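You operate a simulated robot arm through the tools that you are given. There is no shell and no other tool. Be economical: measure what you need, move in short steps, check, and stop when the job is done.

You run a simulated robot arm. Do the job below in one go: nothing can be reset, and whatever is moved stays where it is left.

TASK
Take off your tag 1 and padlock and restart the elevator.
Fine: shut the middle door first; tag on its own peg, padlock at the end of the shelf; reset, then start.

It is judged by the outcome, as a careful person would: the job done as asked, and still so three seconds after it is handed in. It fails if anything else is knocked over, pushed out of place, dropped, spilled or broken.

THE ROBOT
A 6-joint arm with a two-finger parallel gripper on a trunk, on a base that drives. Base frame: it is fixed to the floor where the robot stands at the start and does not move with it; the origin is under the middle of the robot, x ahead of it, y to its left, z up. Lengths are in m, angles in degrees, forces in N, time in s.
With the tool pointing down near the work surface it reaches from about 0.1 to 0.76 m from the robot's upright axis, wherever it stands. Its first joint turns from -166.0 to 166.0 degrees. Places, roughly: end of the panel shelf [-0.5, -1, 1]; lift reset button [-0.8, -1, 1.2]; lift start button [-0.7, -1, 1.3]; lift starter box [-0.8, -1.1, 1.3]; main isolator [-0.6, -1, 1.3]; middle door [0.5, 0, 1.2]; tag [-0.75, -1, 1.25]. Payload 3.91 kg.
The tool frame sits at the grasp point between the pads (the TCP): z along the fingers, y along the line on which they close. The tips reach 0.03 m beyond it. Largest opening 0.11 m; finger width 0.02, thickness 0.01; the body of the gripper, 0.048 by 0.112 m, starts 0.055 m behind the TCP.
Orientation is that of the tool frame in the base frame, as a unit quaternion [x, y, z, w]. With the fingers straight down and closing along the base's y, the tool's x points along the base's -x, its y along +y and its z along -z.

THE INTERFACE
- The arm moves only by the tool nudge_tool. Its argument "deltas" is a list of rows, each a list of 3 entries, a list of its own where there are three numbers: the shift along the tool's x, y, z in units of 30 mm (1.0 is 30 mm), then the turn, a rotation vector about the tool's x, y, z in units of 4 degrees (1.0 is 4 degrees), then the closure, from 0 (fully open) to 1 (shut). In form: [[[x, y, z], [wx, wy, wz], fingers], ...]. A call has 1 to 8 rows; each row shifts and turns the commanded pose from where the row before left it, along the tool's axes as they then stand. A call with a number of a shift or a turn outside -1 to 1 is refused whole. Rows are played at 5 a second. More than 0.05 m and 8.6 degrees between two rows, or a gripper value outside its range, and nothing of the call is played. Where a pose cannot be reached the arm comes as near as it can. A force on the tool above 70 N (or 10 N above the force at the start of the call, whichever is more), or a blocked arm, ends the call early, and 0.2 s more pass. The fingers move at their own pace (about 0.045 m/s each) and stop on an object; they squeeze with about 24 N. The grip force told is the motor's: it shows also when the fingers shut on nothing. Time passes only in rows, and 0.2 s behind the last, so rows that do not move let the fingers close. It gives the time, the measured TCP pose, the force on the tool (base axes), the opening and the grip force at its end, in the units of the frame above (readings bear some noise), with the torque about the TCP (base axes, N m) and any sound that the robot's microphone picked up, and new pictures: "show" is both (left out), scene, wrist or none.
- Cameras (640 x 400 px; columns grow to the right, rows downward): "scene" is now at [-0.0373, 0.0849, 1.5752]; the picture's right is [-0.84, -0.54, -0.00], its down [-0.44, 0.69, -0.58] and it looks along [0.31, -0.48, -0.82] (base axes); focal length 214 px, centre (320, 200). "wrist" rides on the gripper at [0.077, 0.007, -0.114] in the tool frame; the picture's right is [-0.09, 1.00, 0.00], its down [-0.80, -0.07, -0.59] and it looks along [-0.59, -0.05, 0.80] (tool axes); focal length 270 px, centre (320, 200). There is no depth. A picture from a camera that has moved, and an enlarged one, comes with that camera's place and axes in the base frame and with its lens.
- raise_lower(by): slides the trunk up (or, below 0, down) by that many m; the arm and the scene camera ride with it, the base frame stays. It gives what a move gives, with no picture.
- base_move(legs): drives the robot by 1 to 6 legs, each [ahead, turn to the left] in m and degrees, along the robot's own axes; the way and the turn of a leg run together, so that a leg with both is an arc; at most 1.5 m and 180 degrees a leg. The arm and the cameras ride along, it lands a little off, and it stops where it bumps. It gives what a move gives, and a new picture of the scene camera.
- turn_head(pan, tilt): turns the head with the scene camera to pan (to the left, within 155 degrees either way) and tilt (down, from -29 to 69), counted from straight ahead of the robot. It gives what a move gives, and a new picture of the scene camera.
- inspect(camera, box): a new picture of the part [left, top, right, bottom] of that camera's present view, enlarged. The clock stands still meanwhile.
- sign_off(): hands the job in; it is judged then, once.

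Work in short steps. Places have to be worked out from the pictures, the camera data and where the tool is seen: move nearer, look again, correct. Check each grasp and each placing, and mend what went wrong. You have 120 turns and 260 pictures in all, those below and enlarged ones among them. Open the gripper and draw the arm clear of the work before you hand the job in, unless the task says otherwise; then end with one line.

The tools are called after "Call:" as name(argument=value, ...) on one line, values as JSON. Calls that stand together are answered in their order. nudge_tool: Moves the arm, as the interface text tells. Its arguments: {"type":"object","properties":{"deltas":{"type":"array","items":{"type":"array"}},"show":{"type":"string","enum":["both","scene","wrist","none"]}},"required":["deltas"]} The other tools are called the same way: raise_lower (by) slides the trunk up or down; base_move (legs) drives the base; turn_head (pan, tilt) turns the head that bears the scene camera; inspect (camera, box) takes an enlarged picture of a part of a camera's view; sign_off () hands the job in.

At the start:

```text
time_s: 0.0
eef_pos: [-0.2309, -0.2681, 0.9986]
orientation: [0.005, 1.0, 0.0, 0.0]
force: [0.3, 0.7, -0.5]
ft_torque: [0.0, 0.03, -0.01]
opening: 0.1101
grip_force: 0.1
trunk travel left (down, up): [-0.55, 0.06]
robot x, y, heading: [-0.004, -0.0057, 0.4]
head pan, tilt: [-57.1, 54.8]
```

scene: 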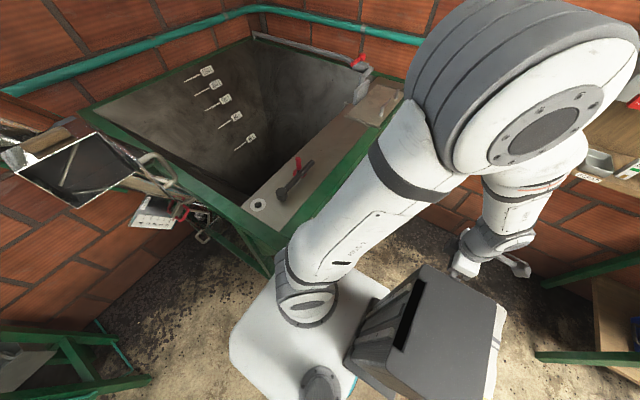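
wrist: 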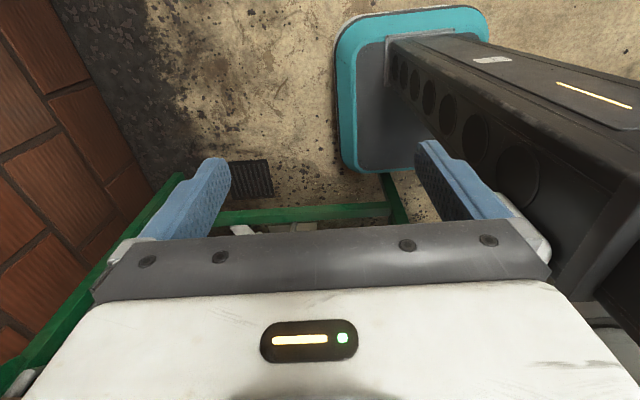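

The first picture shows a bin/chute with the arm over it; I need a view of the panel at about (-0.7,-1,1.25) and of the middle door ahead. I look around with the head.

Call:
turn_head(pan=0, tilt=25)

Call:
turn_head(pan=-125, tilt=20)

Call:
turn_head(pan=-70, tilt=25)

```text
time_s: 1.3
eef_pos: [-0.2291, -0.2682, 0.9999]
orientation: [0.005, 1.0, -0.001, 0.001]
force: [0.0, -0.3, 0.2]
ft_torque: [0.01, 0.01, 0.01]
opening: 0.1103
grip_force: 0.0
trunk travel left (down, up): [-0.55, 0.06]
robot x, y, heading: [0.0028, -0.0031, -0.2]
head pan, tilt: [0.0, 25.0]
camera scene: at [0.0156, 0.1456, 1.6189], right [0.0, -1.0, 0.0], down [-0.42, 0.0, -0.91], along [0.91, 0.0, -0.42], focal length 214 px, centre (320, 200)
```

scene: 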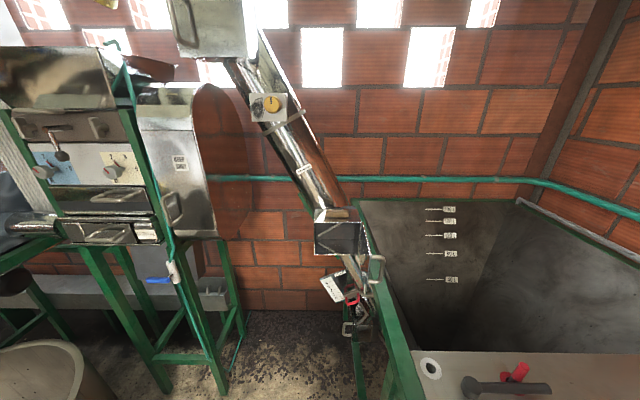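

```text
time_s: 3.3
eef_pos: [-0.2298, -0.2675, 0.9988]
orientation: [0.005, 1.0, 0.001, 0.0]
force: [-0.1, -0.4, 0.2]
ft_torque: [0.0, -0.03, 0.04]
opening: 0.1102
grip_force: 0.1
trunk travel left (down, up): [-0.55, 0.06]
robot x, y, heading: [-0.0011, 0.0, -0.0]
head pan, tilt: [-125.0, 20.0]
camera scene: at [-0.1299, 0.0692, 1.627], right [-0.82, 0.57, 0.0], down [0.2, 0.28, -0.94], along [-0.54, -0.77, -0.34], focal length 214 px, centre (320, 200)
```

scene: 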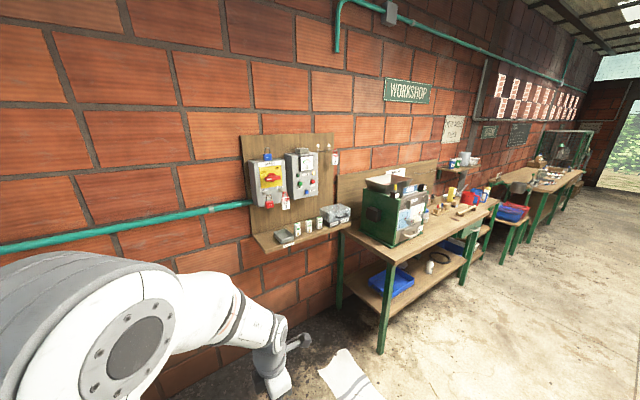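

```text
time_s: 4.5
eef_pos: [-0.2301, -0.2692, 1.0006]
orientation: [0.004, 1.0, 0.0, 0.0]
force: [-0.2, 0.1, -0.4]
ft_torque: [0.01, -0.01, 0.01]
opening: 0.1099
grip_force: 0.0
trunk travel left (down, up): [-0.55, 0.06]
robot x, y, heading: [0.0026, -0.0047, 0.3]
head pan, tilt: [-70.0, 25.0]
camera scene: at [-0.0451, 0.059, 1.619], right [-0.94, -0.34, 0.0], down [-0.14, 0.4, -0.91], along [0.31, -0.85, -0.42], focal length 214 px, centre (320, 200)
```

scene: 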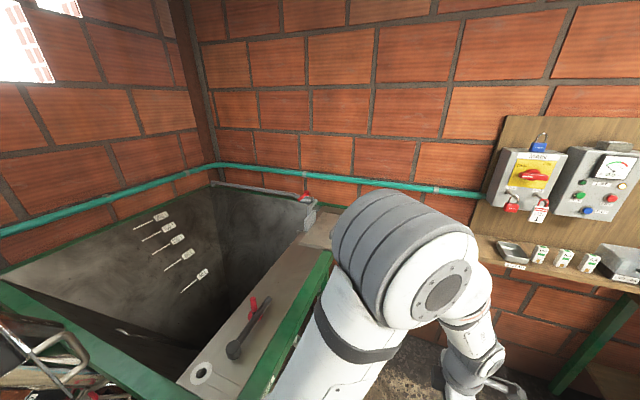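

The panel is visible to the right-back. I go back to the front view and enlarge it to find the middle door.

Call:
turn_head(pan=0, tilt=40)

Call:
inspect(camera="scene", box=[260, 80, 460, 205])

Call:
inspect(camera="scene", box=[0, 0, 260, 162])

```text
time_s: 6.0
eef_pos: [-0.231, -0.2681, 0.9999]
orientation: [0.004, 1.0, 0.0, -0.001]
force: [0.0, 0.3, -0.5]
ft_torque: [-0.01, -0.02, 0.02]
opening: 0.11
grip_force: 0.2
trunk travel left (down, up): [-0.55, 0.06]
robot x, y, heading: [-0.0001, -0.0058, 0.2]
head pan, tilt: [0.0, 40.0]
camera scene: at [0.0085, 0.1456, 1.5957], right [0.0, -1.0, 0.0], down [-0.64, 0.0, -0.77], along [0.77, 0.0, -0.64], focal length 214 px, centre (320, 200)
```

scene: 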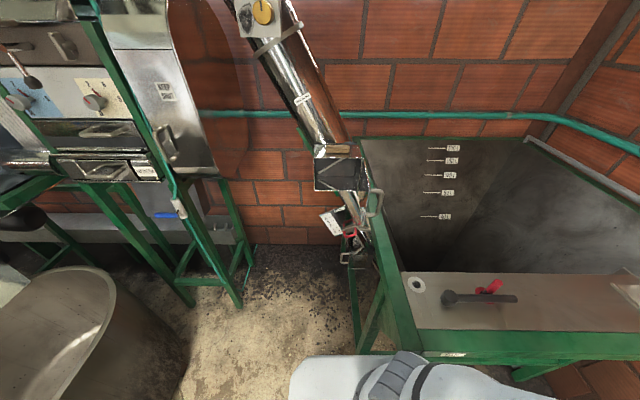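

```text
3.20 times, centred on (360, 142) of scene
camera zoom: at [0.0085, 0.1456, 1.5957], right [0.0, -1.0, 0.0], down [-0.64, 0.0, -0.77], along [0.77, 0.0, -0.64], focal length 686 px, centre (192, 384)
```

zoom: 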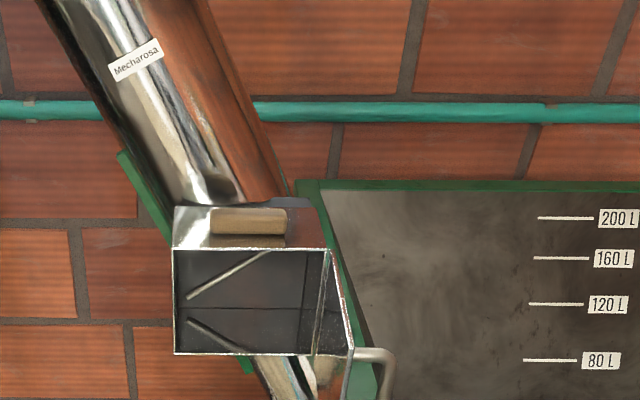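

```text
2.46 times, centred on (130, 81) of scene
camera zoom: at [0.0085, 0.1456, 1.5957], right [0.0, -1.0, 0.0], down [-0.64, 0.0, -0.77], along [0.77, 0.0, -0.64], focal length 528 px, centre (788, 493)
```

zoom: 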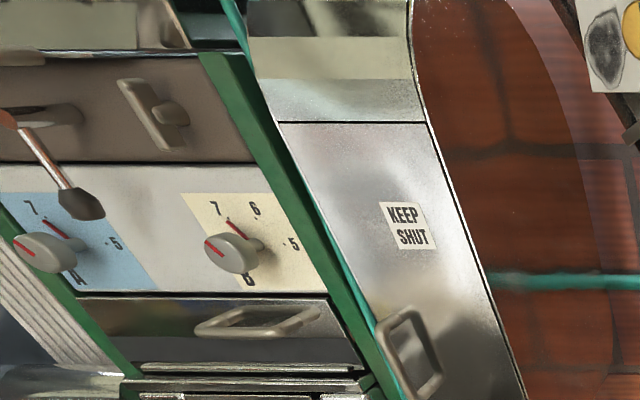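

The open box at (340,172) with a leaf swung out on its right, handle at (377,200), is the candidate for the middle door. I zoom on it and what is below.

Call:
inspect(camera="scene", box=[295, 130, 405, 199])

Call:
inspect(camera="scene", box=[295, 185, 415, 260])

Call:
turn_head(pan=0, tilt=0)

```text
5.80 times, centred on (350, 164) of scene
camera zoom: at [0.0085, 0.1456, 1.5957], right [0.0, -1.0, 0.0], down [-0.64, 0.0, -0.77], along [0.77, 0.0, -0.64], focal length 1243 px, centre (146, 406)
```

zoom: 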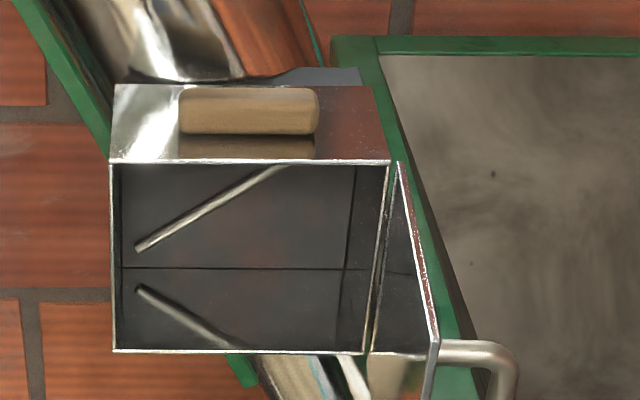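

```text
5.33 times, centred on (355, 222) of scene
camera zoom: at [0.0085, 0.1456, 1.5957], right [0.0, -1.0, 0.0], down [-0.64, 0.0, -0.77], along [0.77, 0.0, -0.64], focal length 1144 px, centre (133, 80)
```

zoom: 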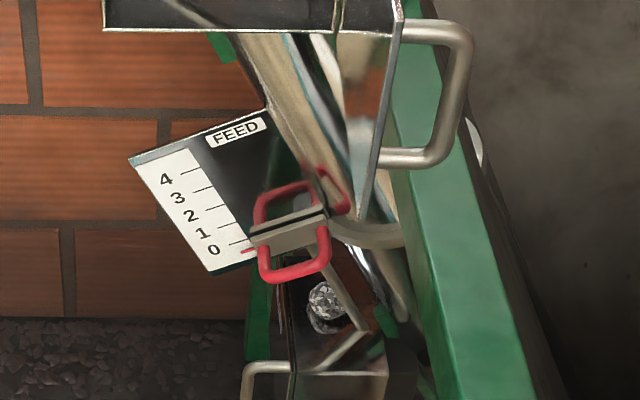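

```text
time_s: 7.0
eef_pos: [-0.2296, -0.2688, 0.9996]
orientation: [0.004, 1.0, 0.0, 0.0]
force: [-0.4, 0.6, -0.5]
ft_torque: [-0.02, 0.01, 0.01]
opening: 0.1099
grip_force: 0.0
trunk travel left (down, up): [-0.55, 0.06]
robot x, y, heading: [-0.0016, -0.0046, 0.2]
head pan, tilt: [0.0, 0.0]
camera scene: at [0.0134, 0.1457, 1.6593], right [0.0, -1.0, 0.0], down [0.0, 0.0, -1.0], along [1.0, 0.0, 0.0], focal length 214 px, centre (320, 200)
```

scene: 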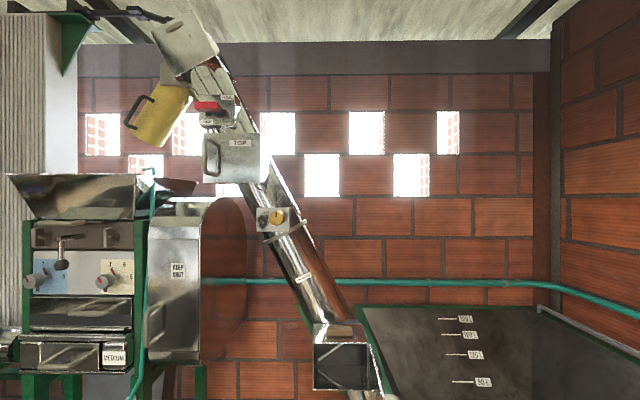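

The elevator has a TOP door (shut), the middle door (open), and something at the foot. Now I look at the panel in detail.

Call:
turn_head(pan=-110, tilt=20)

Call:
inspect(camera="scene", box=[300, 110, 460, 210])

Call:
inspect(camera="scene", box=[300, 180, 460, 280])

```text
time_s: 8.9
eef_pos: [-0.2309, -0.2683, 1.0]
orientation: [0.005, 1.0, 0.0, 0.0]
force: [0.0, 0.2, 0.2]
ft_torque: [-0.02, 0.03, 0.0]
opening: 0.1099
grip_force: 0.0
trunk travel left (down, up): [-0.55, 0.06]
robot x, y, heading: [-0.0002, -0.0016, 0.1]
head pan, tilt: [-110.0, 20.0]
camera scene: at [-0.1083, 0.058, 1.627], right [-0.94, 0.34, 0.0], down [0.12, 0.32, -0.94], along [-0.32, -0.88, -0.34], focal length 214 px, centre (320, 200)
```

scene: 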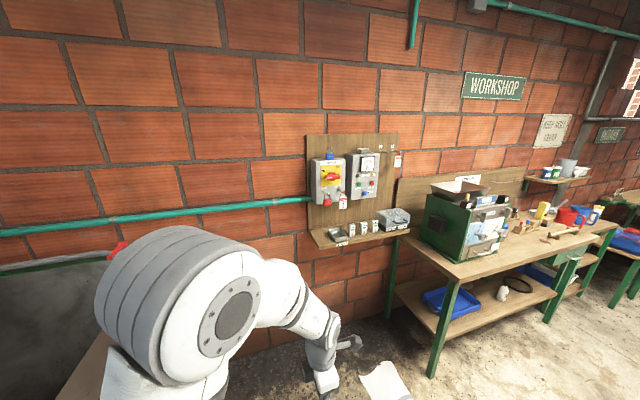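

```text
4.00 times, centred on (380, 160) of scene
camera zoom: at [-0.1083, 0.058, 1.627], right [-0.94, 0.34, 0.0], down [0.12, 0.32, -0.94], along [-0.32, -0.88, -0.34], focal length 858 px, centre (80, 360)
```

zoom: 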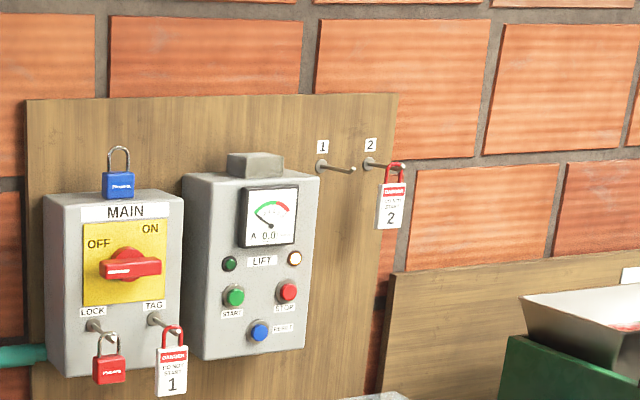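

```text
4.00 times, centred on (380, 230) of scene
camera zoom: at [-0.1083, 0.058, 1.627], right [-0.94, 0.34, 0.0], down [0.12, 0.32, -0.94], along [-0.32, -0.88, -0.34], focal length 858 px, centre (80, 80)
```

zoom: 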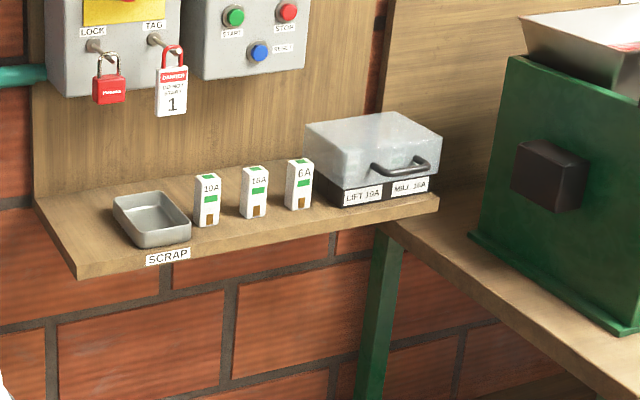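

The red padlock hangs on the LOCK peg and tag 1 on the TAG peg of the MAIN isolator, whose handle points to OFF; peg 1 on the board is free, and the shelf's free end is left of the SCRAP tray. The middle door's leaf sits at about x 0.44–0.60, y≈0.015, z 1.15–1.27. I first raise the arm.

Call:
nudge_tool(deltas=[[[0, 0, -1], [0, 0, 0], 0], [[0, 0, -1], [0, 0, 0], 0], [[0, 0, -1], [0, 0, 0], 0], [[0, 0, -1], [0, 0, 0], 0], [[0, 0, -1], [0, 0, 0], 0.3], [[0, 0, -1], [0, 0, 0], 0.6], [[-0.5, -1, -1], [0, 0, 0], 1], [[-1, -1, -1], [0, 0, 0], 1]], show="none")

Call:
nudge_tool(deltas=[[[-1, -1, 0], [0, 0, 0], 1], [[-1, -1, 0], [0, 0, 0], 1], [[-1, 0, -1], [0, 0, 0], 1], [[-1, 0, -1], [0, 0, 0], 1], [[-1, 0, 0], [0, 0, 0], 1], [[-1, 0, 0], [0, 0, 0], 1], [[-1, 0, 0], [0, 0, 0], 1], [[-1, 0, 0], [0, 0, 0], 1]])

```text
refused: row 8 steps farther than a row can; nothing moved
```

```text
time_s: 10.7
eef_pos: [0.0106, -0.3298, 1.0592]
orientation: [0.005, 1.0, 0.0, 0.0]
force: [-0.2, -0.5, -0.2]
ft_torque: [-0.03, 0.0, 0.0]
opening: 0.0
grip_force: 24.5
trunk travel left (down, up): [-0.55, 0.06]
robot x, y, heading: [-0.0011, -0.0079, -0.0]
head pan, tilt: [-110.0, 20.0]
camera scene: at [-0.1077, 0.0581, 1.6271], right [-0.94, 0.34, 0.0], down [0.12, 0.32, -0.94], along [-0.32, -0.88, -0.34], focal length 214 px, centre (320, 200)
camera wrist: at [-0.0669, -0.323, 1.1739], right [0.1, 1.0, 0.0], down [0.8, -0.08, 0.59], along [0.59, -0.06, -0.8], focal length 270 px, centre (320, 200)
```

scene: 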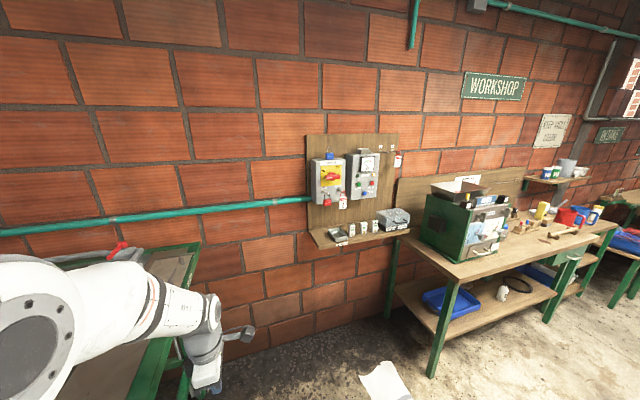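
wrist: 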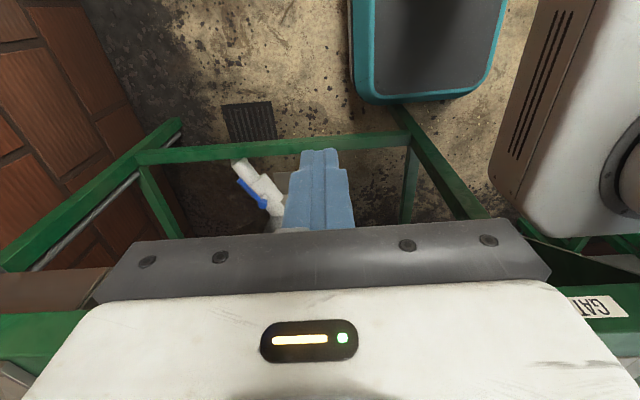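

The first call was refused and the second ran alone, harmlessly; the gripper is just beside the hopper end. I raise straight up now, one call at a time.

Call:
nudge_tool(deltas=[[[0, 0, -1], [0, 0, 0], 1], [[0, 0, -1], [0, 0, 0], 1], [[0, 0, -1], [0, 0, 0], 1], [[0, 0, -1], [0, 0, 0], 1], [[0, 0, -1], [0, 0, 0], 1], [[0, 0, -1], [0, 0, 0], 1], [[0, 0, -1], [0, 0, 0], 1], [[0, 0, -1], [0, 0, 0], 1]], show="none")

Call:
turn_head(pan=-20, tilt=35)

```text
time_s: 12.5
eef_pos: [0.0106, -0.3314, 1.3001]
orientation: [0.005, 1.0, 0.0, 0.0]
force: [0.6, 0.1, -0.1]
ft_torque: [-0.01, 0.0, 0.01]
opening: 0.0002
grip_force: 23.8
trunk travel left (down, up): [-0.55, 0.06]
robot x, y, heading: [-0.0019, -0.0028, 0.1]
head pan, tilt: [-110.0, 20.0]
```

```text
time_s: 14.2
eef_pos: [0.0098, -0.3322, 1.2995]
orientation: [0.005, 1.0, 0.0, 0.001]
force: [0.0, 0.1, 0.4]
ft_torque: [-0.01, -0.03, -0.01]
opening: 0.0001
grip_force: 23.5
trunk travel left (down, up): [-0.55, 0.06]
robot x, y, heading: [0.0007, -0.0056, 0.3]
head pan, tilt: [-20.0, 35.0]
camera scene: at [0.0064, 0.1155, 1.6032], right [-0.34, -0.94, 0.0], down [-0.54, 0.2, -0.82], along [0.77, -0.28, -0.57], focal length 214 px, centre (320, 200)
```

scene: 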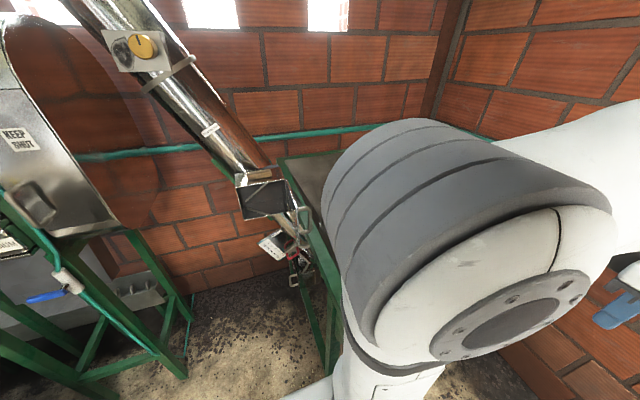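

Gripper at (0.01,-0.33,1.30), clear of everything. I move forward over the hopper to x≈0.22.

Call:
nudge_tool(deltas=[[[-1, 0.3, 0], [0, 0, 0], 1], [[-1, 0.3, 0], [0, 0, 0], 1], [[-1, 0.3, 0], [0, 0, 0], 1], [[-1, 0.3, 0], [0, 0, 0], 1], [[-1, 0.3, 0], [0, 0, 0], 1], [[-1, 0.3, 0], [0, 0, 0], 1], [[-1, 0.3, 0], [0, 0, 0], 1], [[0, 0, 0], [0, 0, 0], 1]], show="scene")

```text
time_s: 16.0
eef_pos: [0.22, -0.2684, 1.2985]
orientation: [0.004, 1.0, 0.0, 0.0]
force: [0.5, 0.0, 0.1]
ft_torque: [0.02, 0.02, 0.0]
opening: 0.0
grip_force: 24.2
trunk travel left (down, up): [-0.55, 0.06]
robot x, y, heading: [-0.0023, -0.0052, 0.1]
head pan, tilt: [-20.0, 35.0]
camera scene: at [0.0063, 0.1156, 1.6032], right [-0.34, -0.94, 0.0], down [-0.54, 0.2, -0.82], along [0.77, -0.28, -0.57], focal length 214 px, centre (320, 200)
```

scene: 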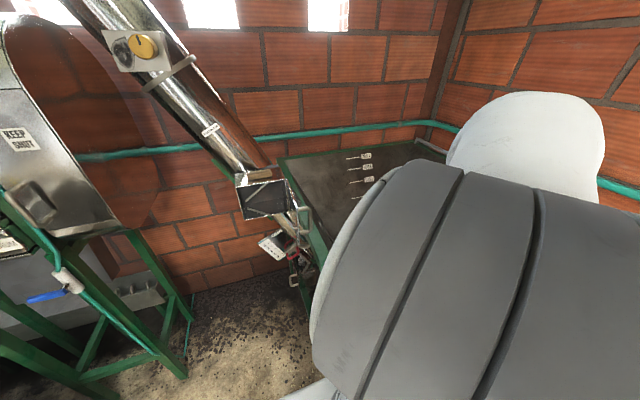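

Clear. I now roll and pitch the tool toward pointing ahead with its camera on top, half of the turn first.

Call:
nudge_tool(deltas=[[[0, 0, 0], [1, 0, -1], 1], [[0, 0, 0], [1, 0, -1], 1], [[0, 0, 0], [1, 0, -1], 1], [[0, 0, 0], [1, 0, -1], 1], [[0, 0, 0], [1, 0, -1], 1], [[0, 0, 0], [1, 0, -1], 1], [[0, 0, 0], [1, 0, -1], 1], [[0, 0, 0], [1, 0, -1], 1]], show="scene")

Call:
nudge_tool(deltas=[[[0, 0, 0], [1, 0, -1], 1], [[0, 0, 0], [1, 0, -1], 1], [[0, 0, 0], [1, 0, -1], 1], [[0, 0, 0], [1, 0, -1], 1], [[0, 0, 0], [1, 0, -1], 1], [[0, 0, 0], [1, 0, -1], 1], [[0, 0, 0], [1, 0, -1], 1], [[0, 0, 0], [1, 0, -1], 1]], show="scene")

```text
time_s: 18.0
eef_pos: [0.2235, -0.279, 1.2662]
orientation: [-0.274, 0.934, -0.226, -0.022]
force: [-0.9, -0.4, -0.2]
ft_torque: [0.02, 0.0, 0.0]
opening: 0.0002
grip_force: 23.7
trunk travel left (down, up): [-0.55, 0.06]
robot x, y, heading: [-0.0018, -0.0029, 0.1]
head pan, tilt: [-20.0, 35.0]
stopped in row 8: the arm was blocked; the commanded pose is now the measured one
camera scene: at [0.0064, 0.1154, 1.6032], right [-0.34, -0.94, 0.0], down [-0.54, 0.2, -0.82], along [0.77, -0.28, -0.57], focal length 214 px, centre (320, 200)
```

scene: 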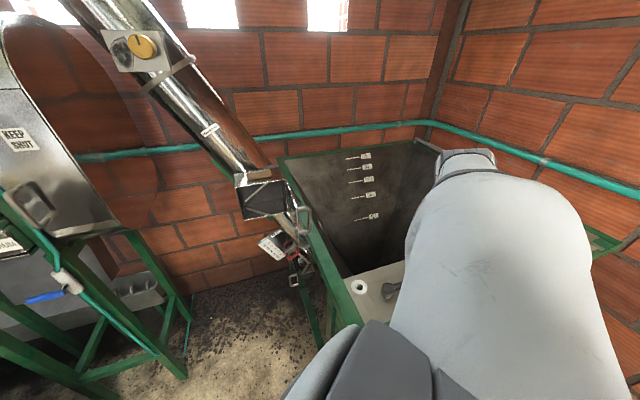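

```text
time_s: 19.2
eef_pos: [0.2401, -0.2904, 1.2154]
orientation: [-0.448, 0.841, -0.302, -0.018]
force: [0.1, 0.0, -0.1]
ft_torque: [-0.02, 0.0, 0.02]
opening: 0.0
grip_force: 24.4
trunk travel left (down, up): [-0.55, 0.06]
robot x, y, heading: [-0.0016, -0.004, -0.1]
head pan, tilt: [-20.0, 35.0]
stopped in row 6: the arm was blocked; the commanded pose is now the measured one
camera scene: at [0.0066, 0.1159, 1.6032], right [-0.34, -0.94, 0.0], down [-0.54, 0.19, -0.82], along [0.77, -0.28, -0.57], focal length 214 px, centre (320, 200)
```

scene: 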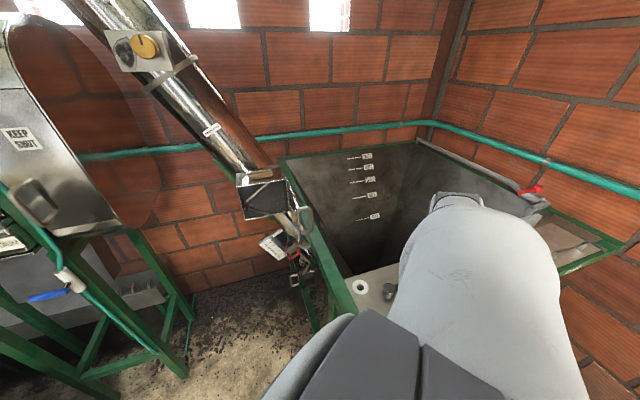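

The turn stalled with no contact force: the arm is folded too close to the body. I move the tool further out (about +0.16 x, -0.06 y, +0.10 z) before going on.

Call:
nudge_tool(deltas=[[[-0.1, -0.93, -0.06], [0, 0, 0], 1], [[-0.1, -0.93, -0.06], [0, 0, 0], 1], [[-0.1, -0.93, -0.06], [0, 0, 0], 1], [[-0.1, -0.93, -0.06], [0, 0, 0], 1], [[-0.1, -0.93, -0.06], [0, 0, 0], 1], [[-0.1, -0.93, -0.06], [0, 0, 0], 1], [[-0.1, -0.93, -0.06], [0, 0, 0], 1]], show="both")

```text
time_s: 20.8
eef_pos: [0.3995, -0.3499, 1.319]
orientation: [-0.448, 0.84, -0.305, -0.019]
force: [-0.2, 0.2, -0.2]
ft_torque: [-0.01, 0.01, -0.01]
opening: 0.0
grip_force: 24.0
trunk travel left (down, up): [-0.55, 0.06]
robot x, y, heading: [-0.0009, -0.0038, 0.3]
head pan, tilt: [-20.0, 35.0]
camera scene: at [0.0072, 0.1152, 1.6032], right [-0.34, -0.94, 0.0], down [-0.54, 0.2, -0.82], along [0.77, -0.28, -0.57], focal length 214 px, centre (320, 200)
camera wrist: at [0.3213, -0.3447, 1.4323], right [-0.71, 0.48, -0.52], down [0.39, 0.88, 0.28], along [0.59, -0.01, -0.81], focal length 270 px, centre (320, 200)
```

scene: 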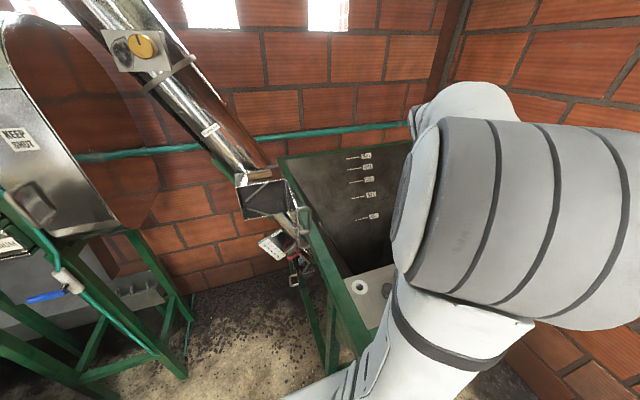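
wrist: 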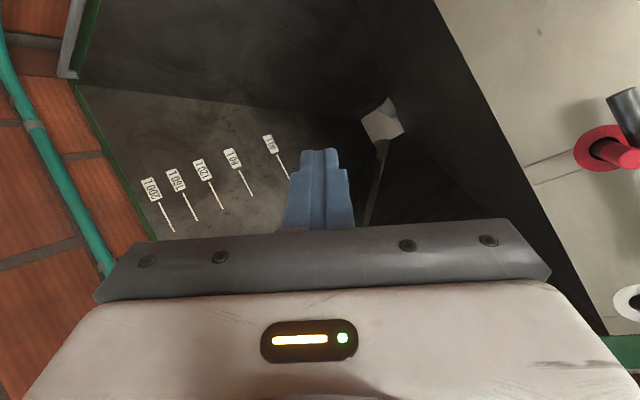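

Moved freely. I continue the turn here.

Call:
nudge_tool(deltas=[[[0, 0, 0], [1, 0, -1], 1], [[0, 0, 0], [1, 0, -1], 1], [[0, 0, 0], [1, 0, -1], 1], [[0, 0, 0], [1, 0, -1], 1], [[0, 0, 0], [1, 0, -1], 1], [[0, 0, 0], [1, 0, -1], 1], [[0, 0, 0], [1, 0, -1], 1], [[0, 0, 0], [1, 0, -1], 1]], show="none")

Call:
nudge_tool(deltas=[[[0, 0, 0], [1, 0, -1], 1], [[0, 0, 0], [1, 0, -1], 1], [[0, 0, 0], [1, 0, -1], 1], [[0, 0, 0], [1, 0, -1], 1], [[0, 0, 0], [1, 0, -1], 1], [[0, 0, 0], [1, 0, -1], 1], [[0, 0, 0], [1, 0, -1], 1], [[0, 0, 0], [1, 0, -1], 1]], show="scene")

```text
time_s: 22.6
eef_pos: [0.4099, -0.3382, 1.3293]
orientation: [0.646, -0.573, 0.504, -0.019]
force: [0.4, -0.4, 0.9]
ft_torque: [0.02, 0.02, 0.0]
opening: 0.0
grip_force: 23.6
out of reach, approached as far as the arm can: row 8
trunk travel left (down, up): [-0.55, 0.06]
robot x, y, heading: [-0.0011, -0.0027, -0.2]
head pan, tilt: [-20.0, 35.0]
```

```text
time_s: 24.4
eef_pos: [0.5126, -0.1353, 1.4249]
orientation: [0.728, -0.258, 0.634, -0.037]
force: [0.0, -0.1, -0.4]
ft_torque: [0.03, -0.03, 0.02]
opening: 0.0002
grip_force: 24.3
out of reach, approached as far as the arm can: row 1, 2, 3, 4, 5, 6, 7, 8
trunk travel left (down, up): [-0.55, 0.06]
robot x, y, heading: [0.0038, -0.005, 0.1]
head pan, tilt: [-20.0, 35.0]
camera scene: at [0.0065, 0.1156, 1.6032], right [-0.34, -0.94, 0.0], down [-0.54, 0.2, -0.82], along [0.77, -0.28, -0.57], focal length 214 px, centre (320, 200)
```

scene: 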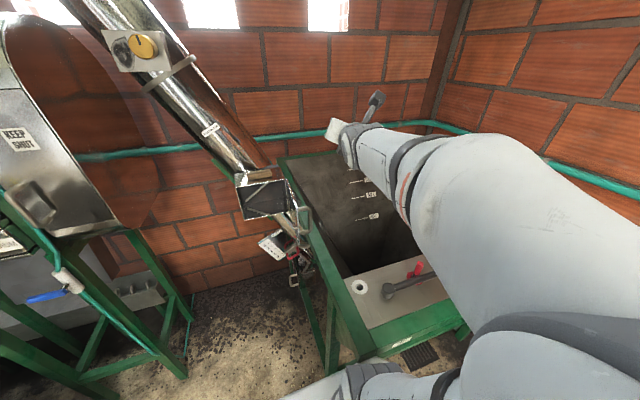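

The tool now points nearly ahead with its camera on top, but the position drifted from the commanded one. I hold still one row to see where it settles.

Call:
nudge_tool(deltas=[[[0, 0, 0], [0, 0, 0], 1]], show="wrist")

```text
time_s: 24.8
eef_pos: [0.5121, -0.1353, 1.4255]
orientation: [0.728, -0.258, 0.633, -0.038]
force: [0.1, 0.2, -0.1]
ft_torque: [-0.03, -0.02, -0.01]
opening: 0.0
grip_force: 23.8
trunk travel left (down, up): [-0.55, 0.06]
robot x, y, heading: [-0.0011, -0.0004, 0.2]
head pan, tilt: [-20.0, 35.0]
camera wrist: at [0.4065, -0.144, 1.514], right [-0.33, -0.82, -0.46], down [-0.59, 0.56, -0.58], along [0.74, 0.08, -0.67], focal length 270 px, centre (320, 200)
```

wrist: 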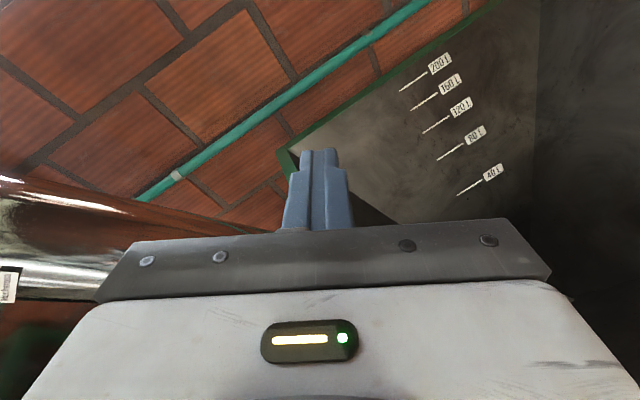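

It holds there, about 30° short of the wanted attitude. I finish the turn from here in 6 small rows.

Call:
nudge_tool(deltas=[[[0, 0, 0], [0.72, 0.3, -0.96], 1], [[0, 0, 0], [0.72, 0.3, -0.96], 1], [[0, 0, 0], [0.72, 0.3, -0.96], 1], [[0, 0, 0], [0.72, 0.3, -0.96], 1], [[0, 0, 0], [0.72, 0.3, -0.96], 1], [[0, 0, 0], [0.72, 0.3, -0.96], 1]], show="both")

```text
time_s: 26.2
eef_pos: [0.5125, -0.1356, 1.4297]
orientation: [0.706, -0.014, 0.708, -0.007]
force: [-0.3, 0.6, -0.3]
ft_torque: [0.04, -0.01, -0.04]
opening: 0.0001
grip_force: 24.0
out of reach, approached as far as the arm can: row 1
trunk travel left (down, up): [-0.55, 0.06]
robot x, y, heading: [-0.0007, -0.0023, -0.0]
head pan, tilt: [-20.0, 35.0]
camera scene: at [0.0067, 0.1154, 1.6032], right [-0.34, -0.94, 0.0], down [-0.54, 0.2, -0.82], along [0.77, -0.28, -0.57], focal length 214 px, centre (320, 200)
camera wrist: at [0.3982, -0.1457, 1.5052], right [-0.01, -0.99, -0.12], down [-0.59, 0.1, -0.8], along [0.81, 0.06, -0.59], focal length 270 px, centre (320, 200)
```

scene: 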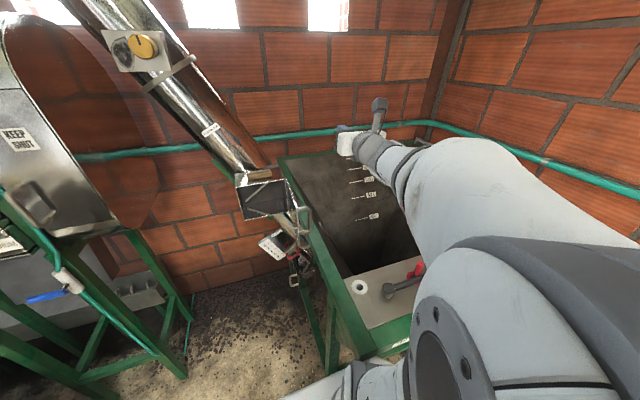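
wrist: 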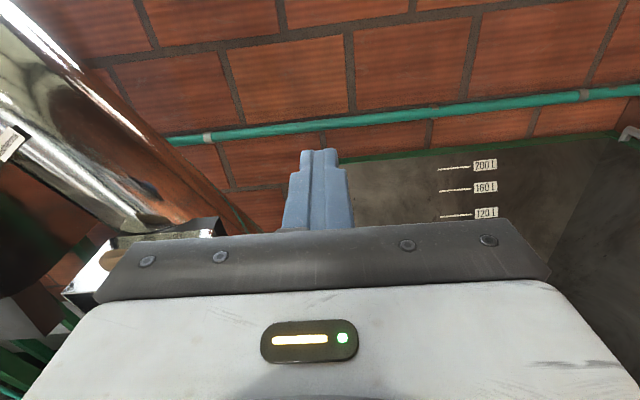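

The tool now points straight ahead, camera above. I back off in x to 0.41 and lower to z≈1.27 to view the door leaf from the wrist.

Call:
nudge_tool(deltas=[[[0, 0, -1], [0, 0, 0], 1], [[0, 0, -1], [0, 0, 0], 1], [[0, 0, -1], [0, 0, 0], 1], [[-1, 0, -0.5], [0, 0, 0], 1], [[-1, 0, 0], [0, 0, 0], 1], [[-1, 0, 0], [0, 0, 0], 1], [[-1, 0, 0], [0, 0, 0], 1], [[-1, 0, 0], [0, 0, 0], 1]], show="both")

```text
time_s: 28.0
eef_pos: [0.4344, -0.1564, 1.3139]
orientation: [0.705, -0.014, 0.709, -0.006]
force: [0.0, -1.0, -0.1]
ft_torque: [0.0, 0.01, 0.01]
opening: 0.0
grip_force: 24.3
out of reach, approached as far as the arm can: row 6, 7, 8
trunk travel left (down, up): [-0.55, 0.06]
robot x, y, heading: [-0.0031, -0.003, -0.1]
head pan, tilt: [-20.0, 35.0]
camera scene: at [0.0066, 0.1157, 1.6032], right [-0.34, -0.94, 0.0], down [-0.54, 0.2, -0.82], along [0.77, -0.28, -0.57], focal length 214 px, centre (320, 200)
camera wrist: at [0.3208, -0.1641, 1.3902], right [-0.01, -0.99, -0.12], down [-0.59, 0.1, -0.8], along [0.81, 0.06, -0.59], focal length 270 px, centre (320, 200)
```

scene: 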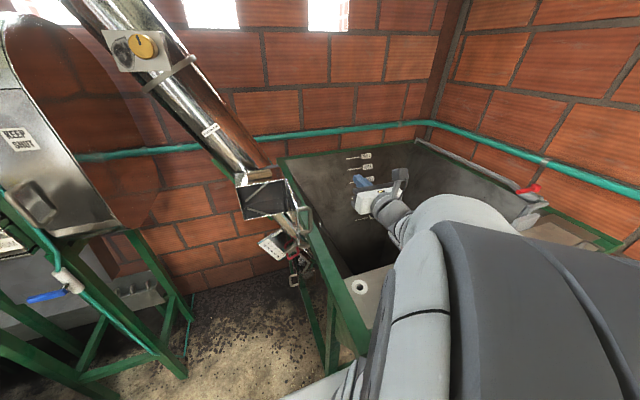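
wrist: 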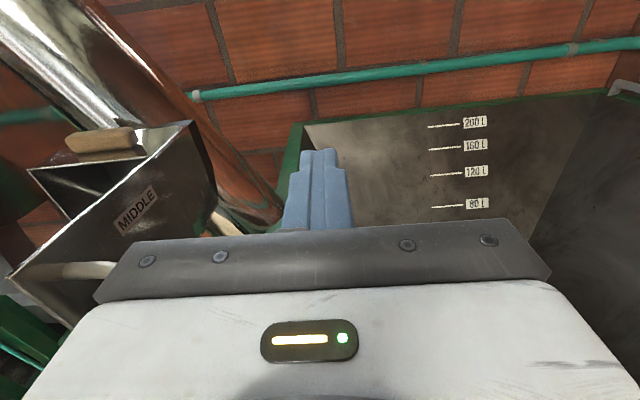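

The leaf reads MIDDLE – right door. The arm is near its fold limit here, so I lower it with the trunk by 0.10.

Call:
raise_lower(by=-0.1)

Call:
nudge_tool(deltas=[[[0, 0, 0], [0, 0, 0], 1]], show="both")

```text
time_s: 29.3
eef_pos: [0.4352, -0.1558, 1.213]
orientation: [0.706, -0.015, 0.708, -0.007]
force: [-0.6, 0.2, 1.1]
ft_torque: [-0.02, -0.01, 0.01]
opening: 0.0002
grip_force: 24.2
trunk travel left (down, up): [-0.45, 0.16]
robot x, y, heading: [0.0016, -0.0046, 0.4]
head pan, tilt: [-20.0, 35.0]
```

```text
time_s: 29.7
eef_pos: [0.4355, -0.1557, 1.2122]
orientation: [0.706, -0.015, 0.708, -0.008]
force: [-0.4, 0.1, 0.1]
ft_torque: [-0.01, -0.05, -0.01]
opening: 0.0
grip_force: 24.1
trunk travel left (down, up): [-0.45, 0.16]
robot x, y, heading: [0.0027, -0.0035, 0.1]
head pan, tilt: [-20.0, 35.0]
camera scene: at [0.0065, 0.1156, 1.5032], right [-0.34, -0.94, 0.0], down [-0.54, 0.2, -0.82], along [0.77, -0.28, -0.57], focal length 214 px, centre (320, 200)
camera wrist: at [0.321, -0.164, 1.2892], right [-0.01, -0.99, -0.12], down [-0.59, 0.1, -0.8], along [0.81, 0.06, -0.59], focal length 270 px, centre (320, 200)
```

scene: 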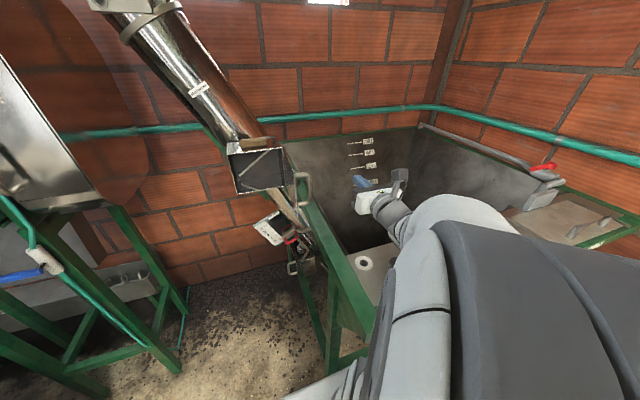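
wrist: 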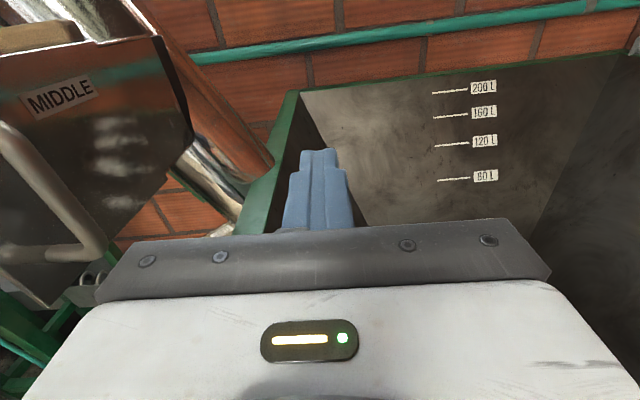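

Rim is at z≈1.06 (well below), the leaf at y≈0.015, handle bar at about (0.43,-0.03), z 1.19–1.27. I push toward +y on the handle with the closed fingers.

Call:
nudge_tool(deltas=[[[0, -1, 0], [0, 0, 0], 1], [[0, -1, 0], [0, 0, 0], 1], [[0, -1, 0], [0, 0, 0], 1], [[0, -1, 0], [0, 0, 0], 1], [[0, -0.8, 0], [0, 0, 0], 1]], show="both")

```text
time_s: 30.9
eef_pos: [0.4605, -0.0231, 1.2437]
orientation: [0.707, -0.014, 0.707, -0.009]
force: [0.1, -0.1, -0.2]
ft_torque: [-0.02, 0.02, 0.0]
opening: 0.0
grip_force: 24.3
out of reach, approached as far as the arm can: row 1, 2, 3, 4
trunk travel left (down, up): [-0.45, 0.16]
robot x, y, heading: [0.0016, -0.0016, 0.1]
head pan, tilt: [-20.0, 35.0]
camera scene: at [0.0065, 0.1156, 1.5032], right [-0.34, -0.94, 0.0], down [-0.54, 0.2, -0.82], along [0.77, -0.28, -0.57], focal length 214 px, centre (320, 200)
camera wrist: at [0.3464, -0.0318, 1.3208], right [-0.01, -0.99, -0.12], down [-0.59, 0.1, -0.8], along [0.81, 0.06, -0.59], focal length 270 px, centre (320, 200)
```

scene: 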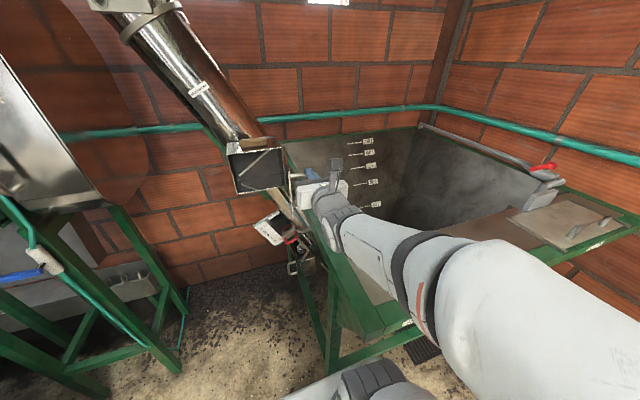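
wrist: 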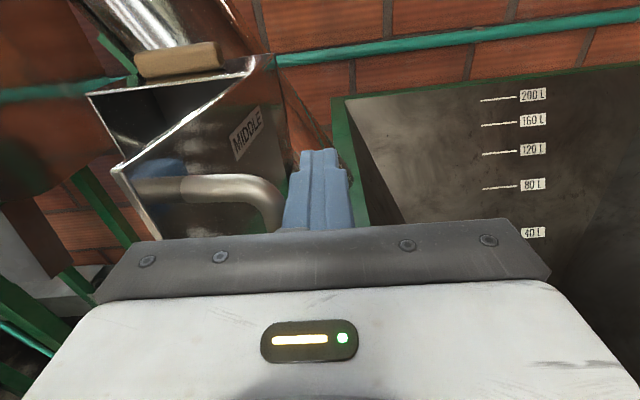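

The fingers are now right beside the handle, but the arm is cramped. I back the base 0.12 m to give it room, then extend again.

Call:
base_move(legs=[[-0.12, 0]])

Call:
nudge_tool(deltas=[[[0, 0.5, 0], [0, 0, 0], 1], [[-0.5, 0, 1], [0, 0, 0], 1], [[-0.5, 0, 1], [0, 0, 0], 1], [[0, 0, 1], [0, 0, 0], 1], [[0, 0, 0.6], [0, 0, 0], 1]], show="wrist")

```text
time_s: 32.1
eef_pos: [0.3381, -0.0234, 1.2444]
orientation: [0.706, -0.015, 0.708, -0.007]
force: [0.0, 0.0, -0.1]
ft_torque: [0.01, 0.01, 0.01]
opening: 0.0
grip_force: 24.2
trunk travel left (down, up): [-0.45, 0.16]
robot x, y, heading: [-0.1235, -0.0041, 0.1]
head pan, tilt: [-20.0, 35.0]
camera scene: at [-0.1151, 0.1155, 1.5032], right [-0.34, -0.94, 0.0], down [-0.54, 0.2, -0.82], along [0.77, -0.28, -0.57], focal length 214 px, centre (320, 200)
```

scene: 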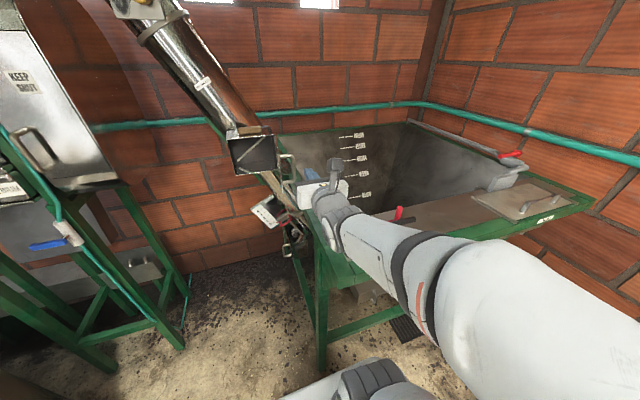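

```text
time_s: 33.3
eef_pos: [0.4492, -0.0395, 1.2152]
orientation: [0.707, -0.014, 0.707, -0.008]
force: [-0.2, 0.5, -0.2]
ft_torque: [-0.01, -0.04, 0.0]
opening: 0.0
grip_force: 23.7
trunk travel left (down, up): [-0.45, 0.16]
robot x, y, heading: [-0.118, -0.0062, 0.2]
head pan, tilt: [-20.0, 35.0]
camera wrist: at [0.3344, -0.048, 1.2908], right [-0.01, -0.99, -0.12], down [-0.59, 0.1, -0.8], along [0.8, 0.06, -0.59], focal length 270 px, centre (320, 200)
```

wrist: 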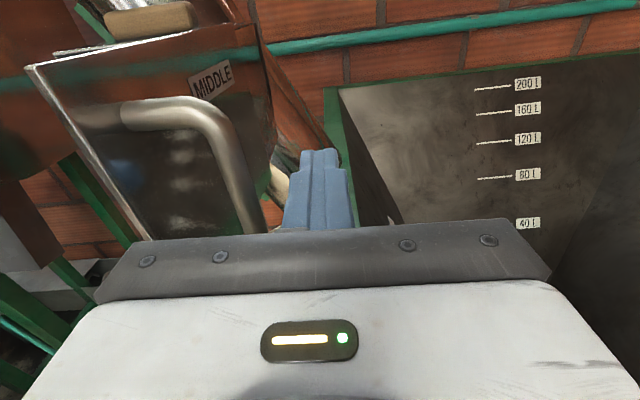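

Reach is good now and the fingers are right of the handle bar. I push +y in steps.

Call:
nudge_tool(deltas=[[[0, -0.7, 0], [0, 0, 0], 1], [[0, -0.7, 0], [0, 0, 0], 1], [[0, -0.7, 0], [0, 0, 0], 1], [[0, -0.7, 0], [0, 0, 0], 1], [[0, -0.7, 0], [0, 0, 0], 1]], show="wrist")

```text
time_s: 34.5
eef_pos: [0.4439, -0.0247, 1.229]
orientation: [0.707, -0.012, 0.707, -0.014]
force: [-1.2, 0.5, -0.5]
ft_torque: [0.02, 0.02, 0.0]
opening: 0.0
grip_force: 24.3
out of reach, approached as far as the arm can: row 1, 2, 3, 4, 5
trunk travel left (down, up): [-0.45, 0.16]
robot x, y, heading: [-0.1218, -0.0019, 0.4]
head pan, tilt: [-20.0, 35.0]
camera wrist: at [0.3293, -0.0345, 1.3061], right [0.0, -0.99, -0.13], down [-0.59, 0.1, -0.8], along [0.8, 0.08, -0.59], focal length 270 px, centre (320, 200)
```

wrist: 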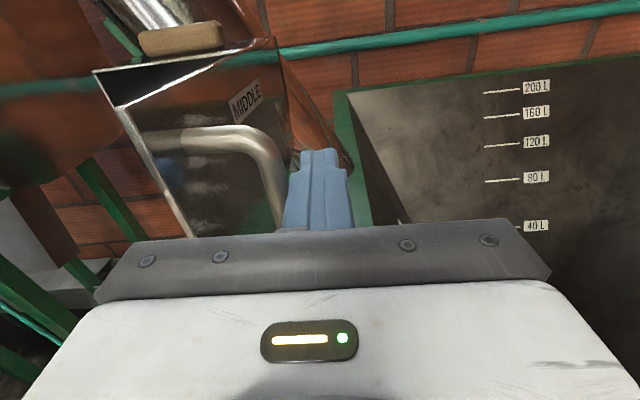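

The limit is a joint limit, not contact (force ~0). I test whether yawing the tool a bit to the right frees the +y motion.

Call:
nudge_tool(deltas=[[[0, 0, 0], [-1, 0, 0], 1], [[0, 0, 0], [-1, 0, 0], 1], [[0, 0, 0], [-1, 0, 0], 1], [[0, -0.5, 0], [-1, 0, 0], 1], [[0, -0.5, 0], [0, 0, 0], 1], [[0, -0.5, 0], [0, 0, 0], 1]], show="wrist")

```text
time_s: 35.9
eef_pos: [0.4371, -0.0688, 1.2361]
orientation: [0.709, -0.055, 0.703, 0.017]
force: [0.3, -0.3, -0.9]
ft_torque: [-0.01, 0.01, 0.0]
opening: 0.0002
grip_force: 23.8
out of reach, approached as far as the arm can: row 1, 2, 3, 4, 5, 6
trunk travel left (down, up): [-0.45, 0.16]
robot x, y, heading: [-0.1251, 0.0007, 0.2]
head pan, tilt: [-20.0, 35.0]
camera wrist: at [0.3232, -0.0698, 1.3137], right [-0.1, -0.98, -0.14], down [-0.59, 0.17, -0.79], along [0.8, 0.0, -0.6], focal length 270 px, centre (320, 200)
```

wrist: 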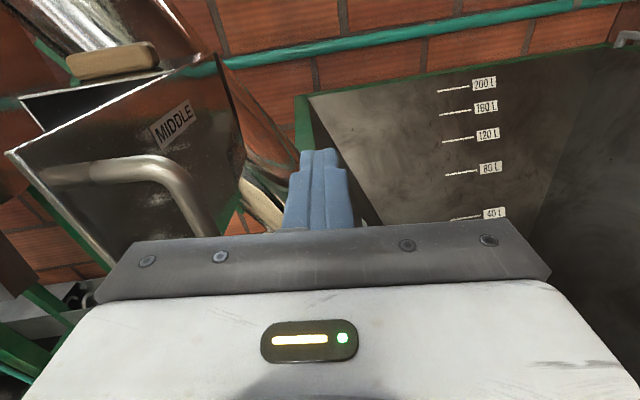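

Yawing right made it worse, so yawing left should help, and that suits pushing the door shut. I step back a little and yaw left ~40°.

Call:
nudge_tool(deltas=[[[0, 0.8, -1], [1, 0, 0], 1], [[0, 0, -0.6], [1, 0, 0], 1], [[0, 0, 0], [1, 0, 0], 1], [[0, 0, 0], [1, 0, 0], 1], [[0, 0, 0], [1, 0, 0], 1], [[0, 0, 0], [1, 0, 0], 1], [[0, 0, 0], [1, 0, 0], 1], [[0, 0, 0], [1, 0, 0], 1]], show="none")

Call:
nudge_tool(deltas=[[[0, 0, 0], [1, 0, 0], 1], [[0, 0, 0], [1, 0, 0], 1], [[0, 0, 0], [0, 0, 0], 1]], show="both")

```text
time_s: 37.7
eef_pos: [0.386, -0.0892, 1.2357]
orientation: [0.688, 0.138, 0.692, -0.169]
force: [-0.6, -0.1, -0.4]
ft_torque: [-0.01, -0.01, 0.05]
opening: 0.0
grip_force: 24.2
trunk travel left (down, up): [-0.45, 0.16]
robot x, y, heading: [-0.1234, -0.0043, 0.1]
head pan, tilt: [-20.0, 35.0]
```

```text
time_s: 38.5
eef_pos: [0.3861, -0.0886, 1.2371]
orientation: [0.674, 0.186, 0.681, -0.217]
force: [-0.2, 0.6, 0.1]
ft_torque: [-0.01, -0.02, 0.01]
opening: 0.0
grip_force: 24.8
trunk travel left (down, up): [-0.45, 0.16]
robot x, y, heading: [-0.1201, -0.0062, 0.1]
head pan, tilt: [-20.0, 35.0]
camera scene: at [-0.1143, 0.1154, 1.5032], right [-0.34, -0.94, 0.0], down [-0.54, 0.2, -0.82], along [0.77, -0.28, -0.57], focal length 214 px, centre (320, 200)
camera wrist: at [0.294, -0.1608, 1.3094], right [0.54, -0.83, -0.13], down [-0.54, -0.23, -0.81], along [0.64, 0.51, -0.57], focal length 270 px, centre (320, 200)
```

scene: 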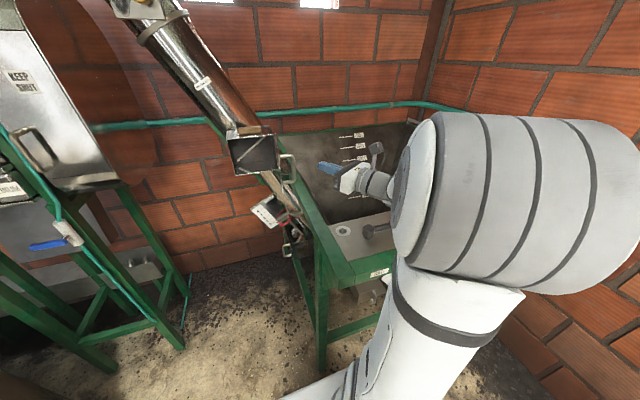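
wrist: 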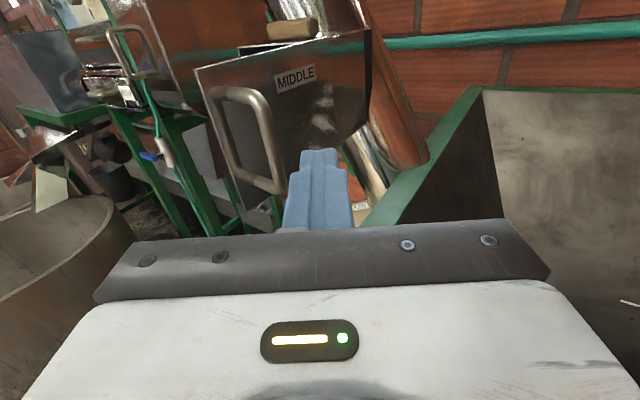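

The view shows fingers aimed between the handle and the hinge. I advance along the tool axis to just short of the leaf.

Call:
nudge_tool(deltas=[[[0, 0, 0.9], [0, 0, 0], 1], [[0, 0, 0.9], [0, 0, 0], 1], [[0, 0, 0.9], [0, 0, 0], 1], [[0, 0, 0.9], [0, 0, 0], 1], [[0, 0, 0.9], [0, 0, 0], 1]], show="wrist")

```text
time_s: 39.7
eef_pos: [0.5001, -0.0146, 1.2381]
orientation: [0.674, 0.185, 0.681, -0.216]
force: [0.3, -0.2, 0.0]
ft_torque: [-0.01, 0.05, 0.0]
opening: 0.0002
grip_force: 23.6
trunk travel left (down, up): [-0.45, 0.16]
robot x, y, heading: [-0.1181, -0.0064, -0.1]
head pan, tilt: [-20.0, 35.0]
camera wrist: at [0.408, -0.0875, 1.312], right [0.54, -0.83, -0.13], down [-0.54, -0.23, -0.81], along [0.64, 0.51, -0.57], focal length 270 px, centre (320, 200)
```

wrist: 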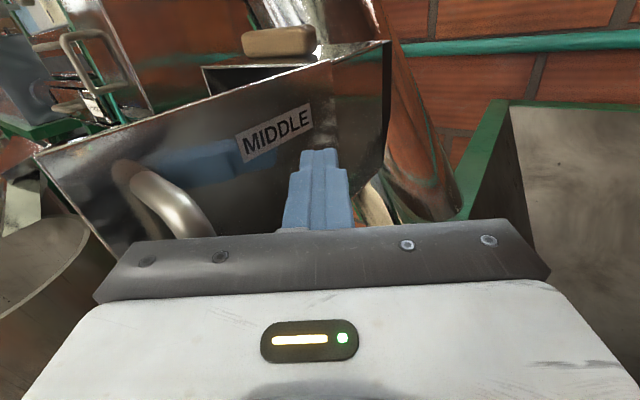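

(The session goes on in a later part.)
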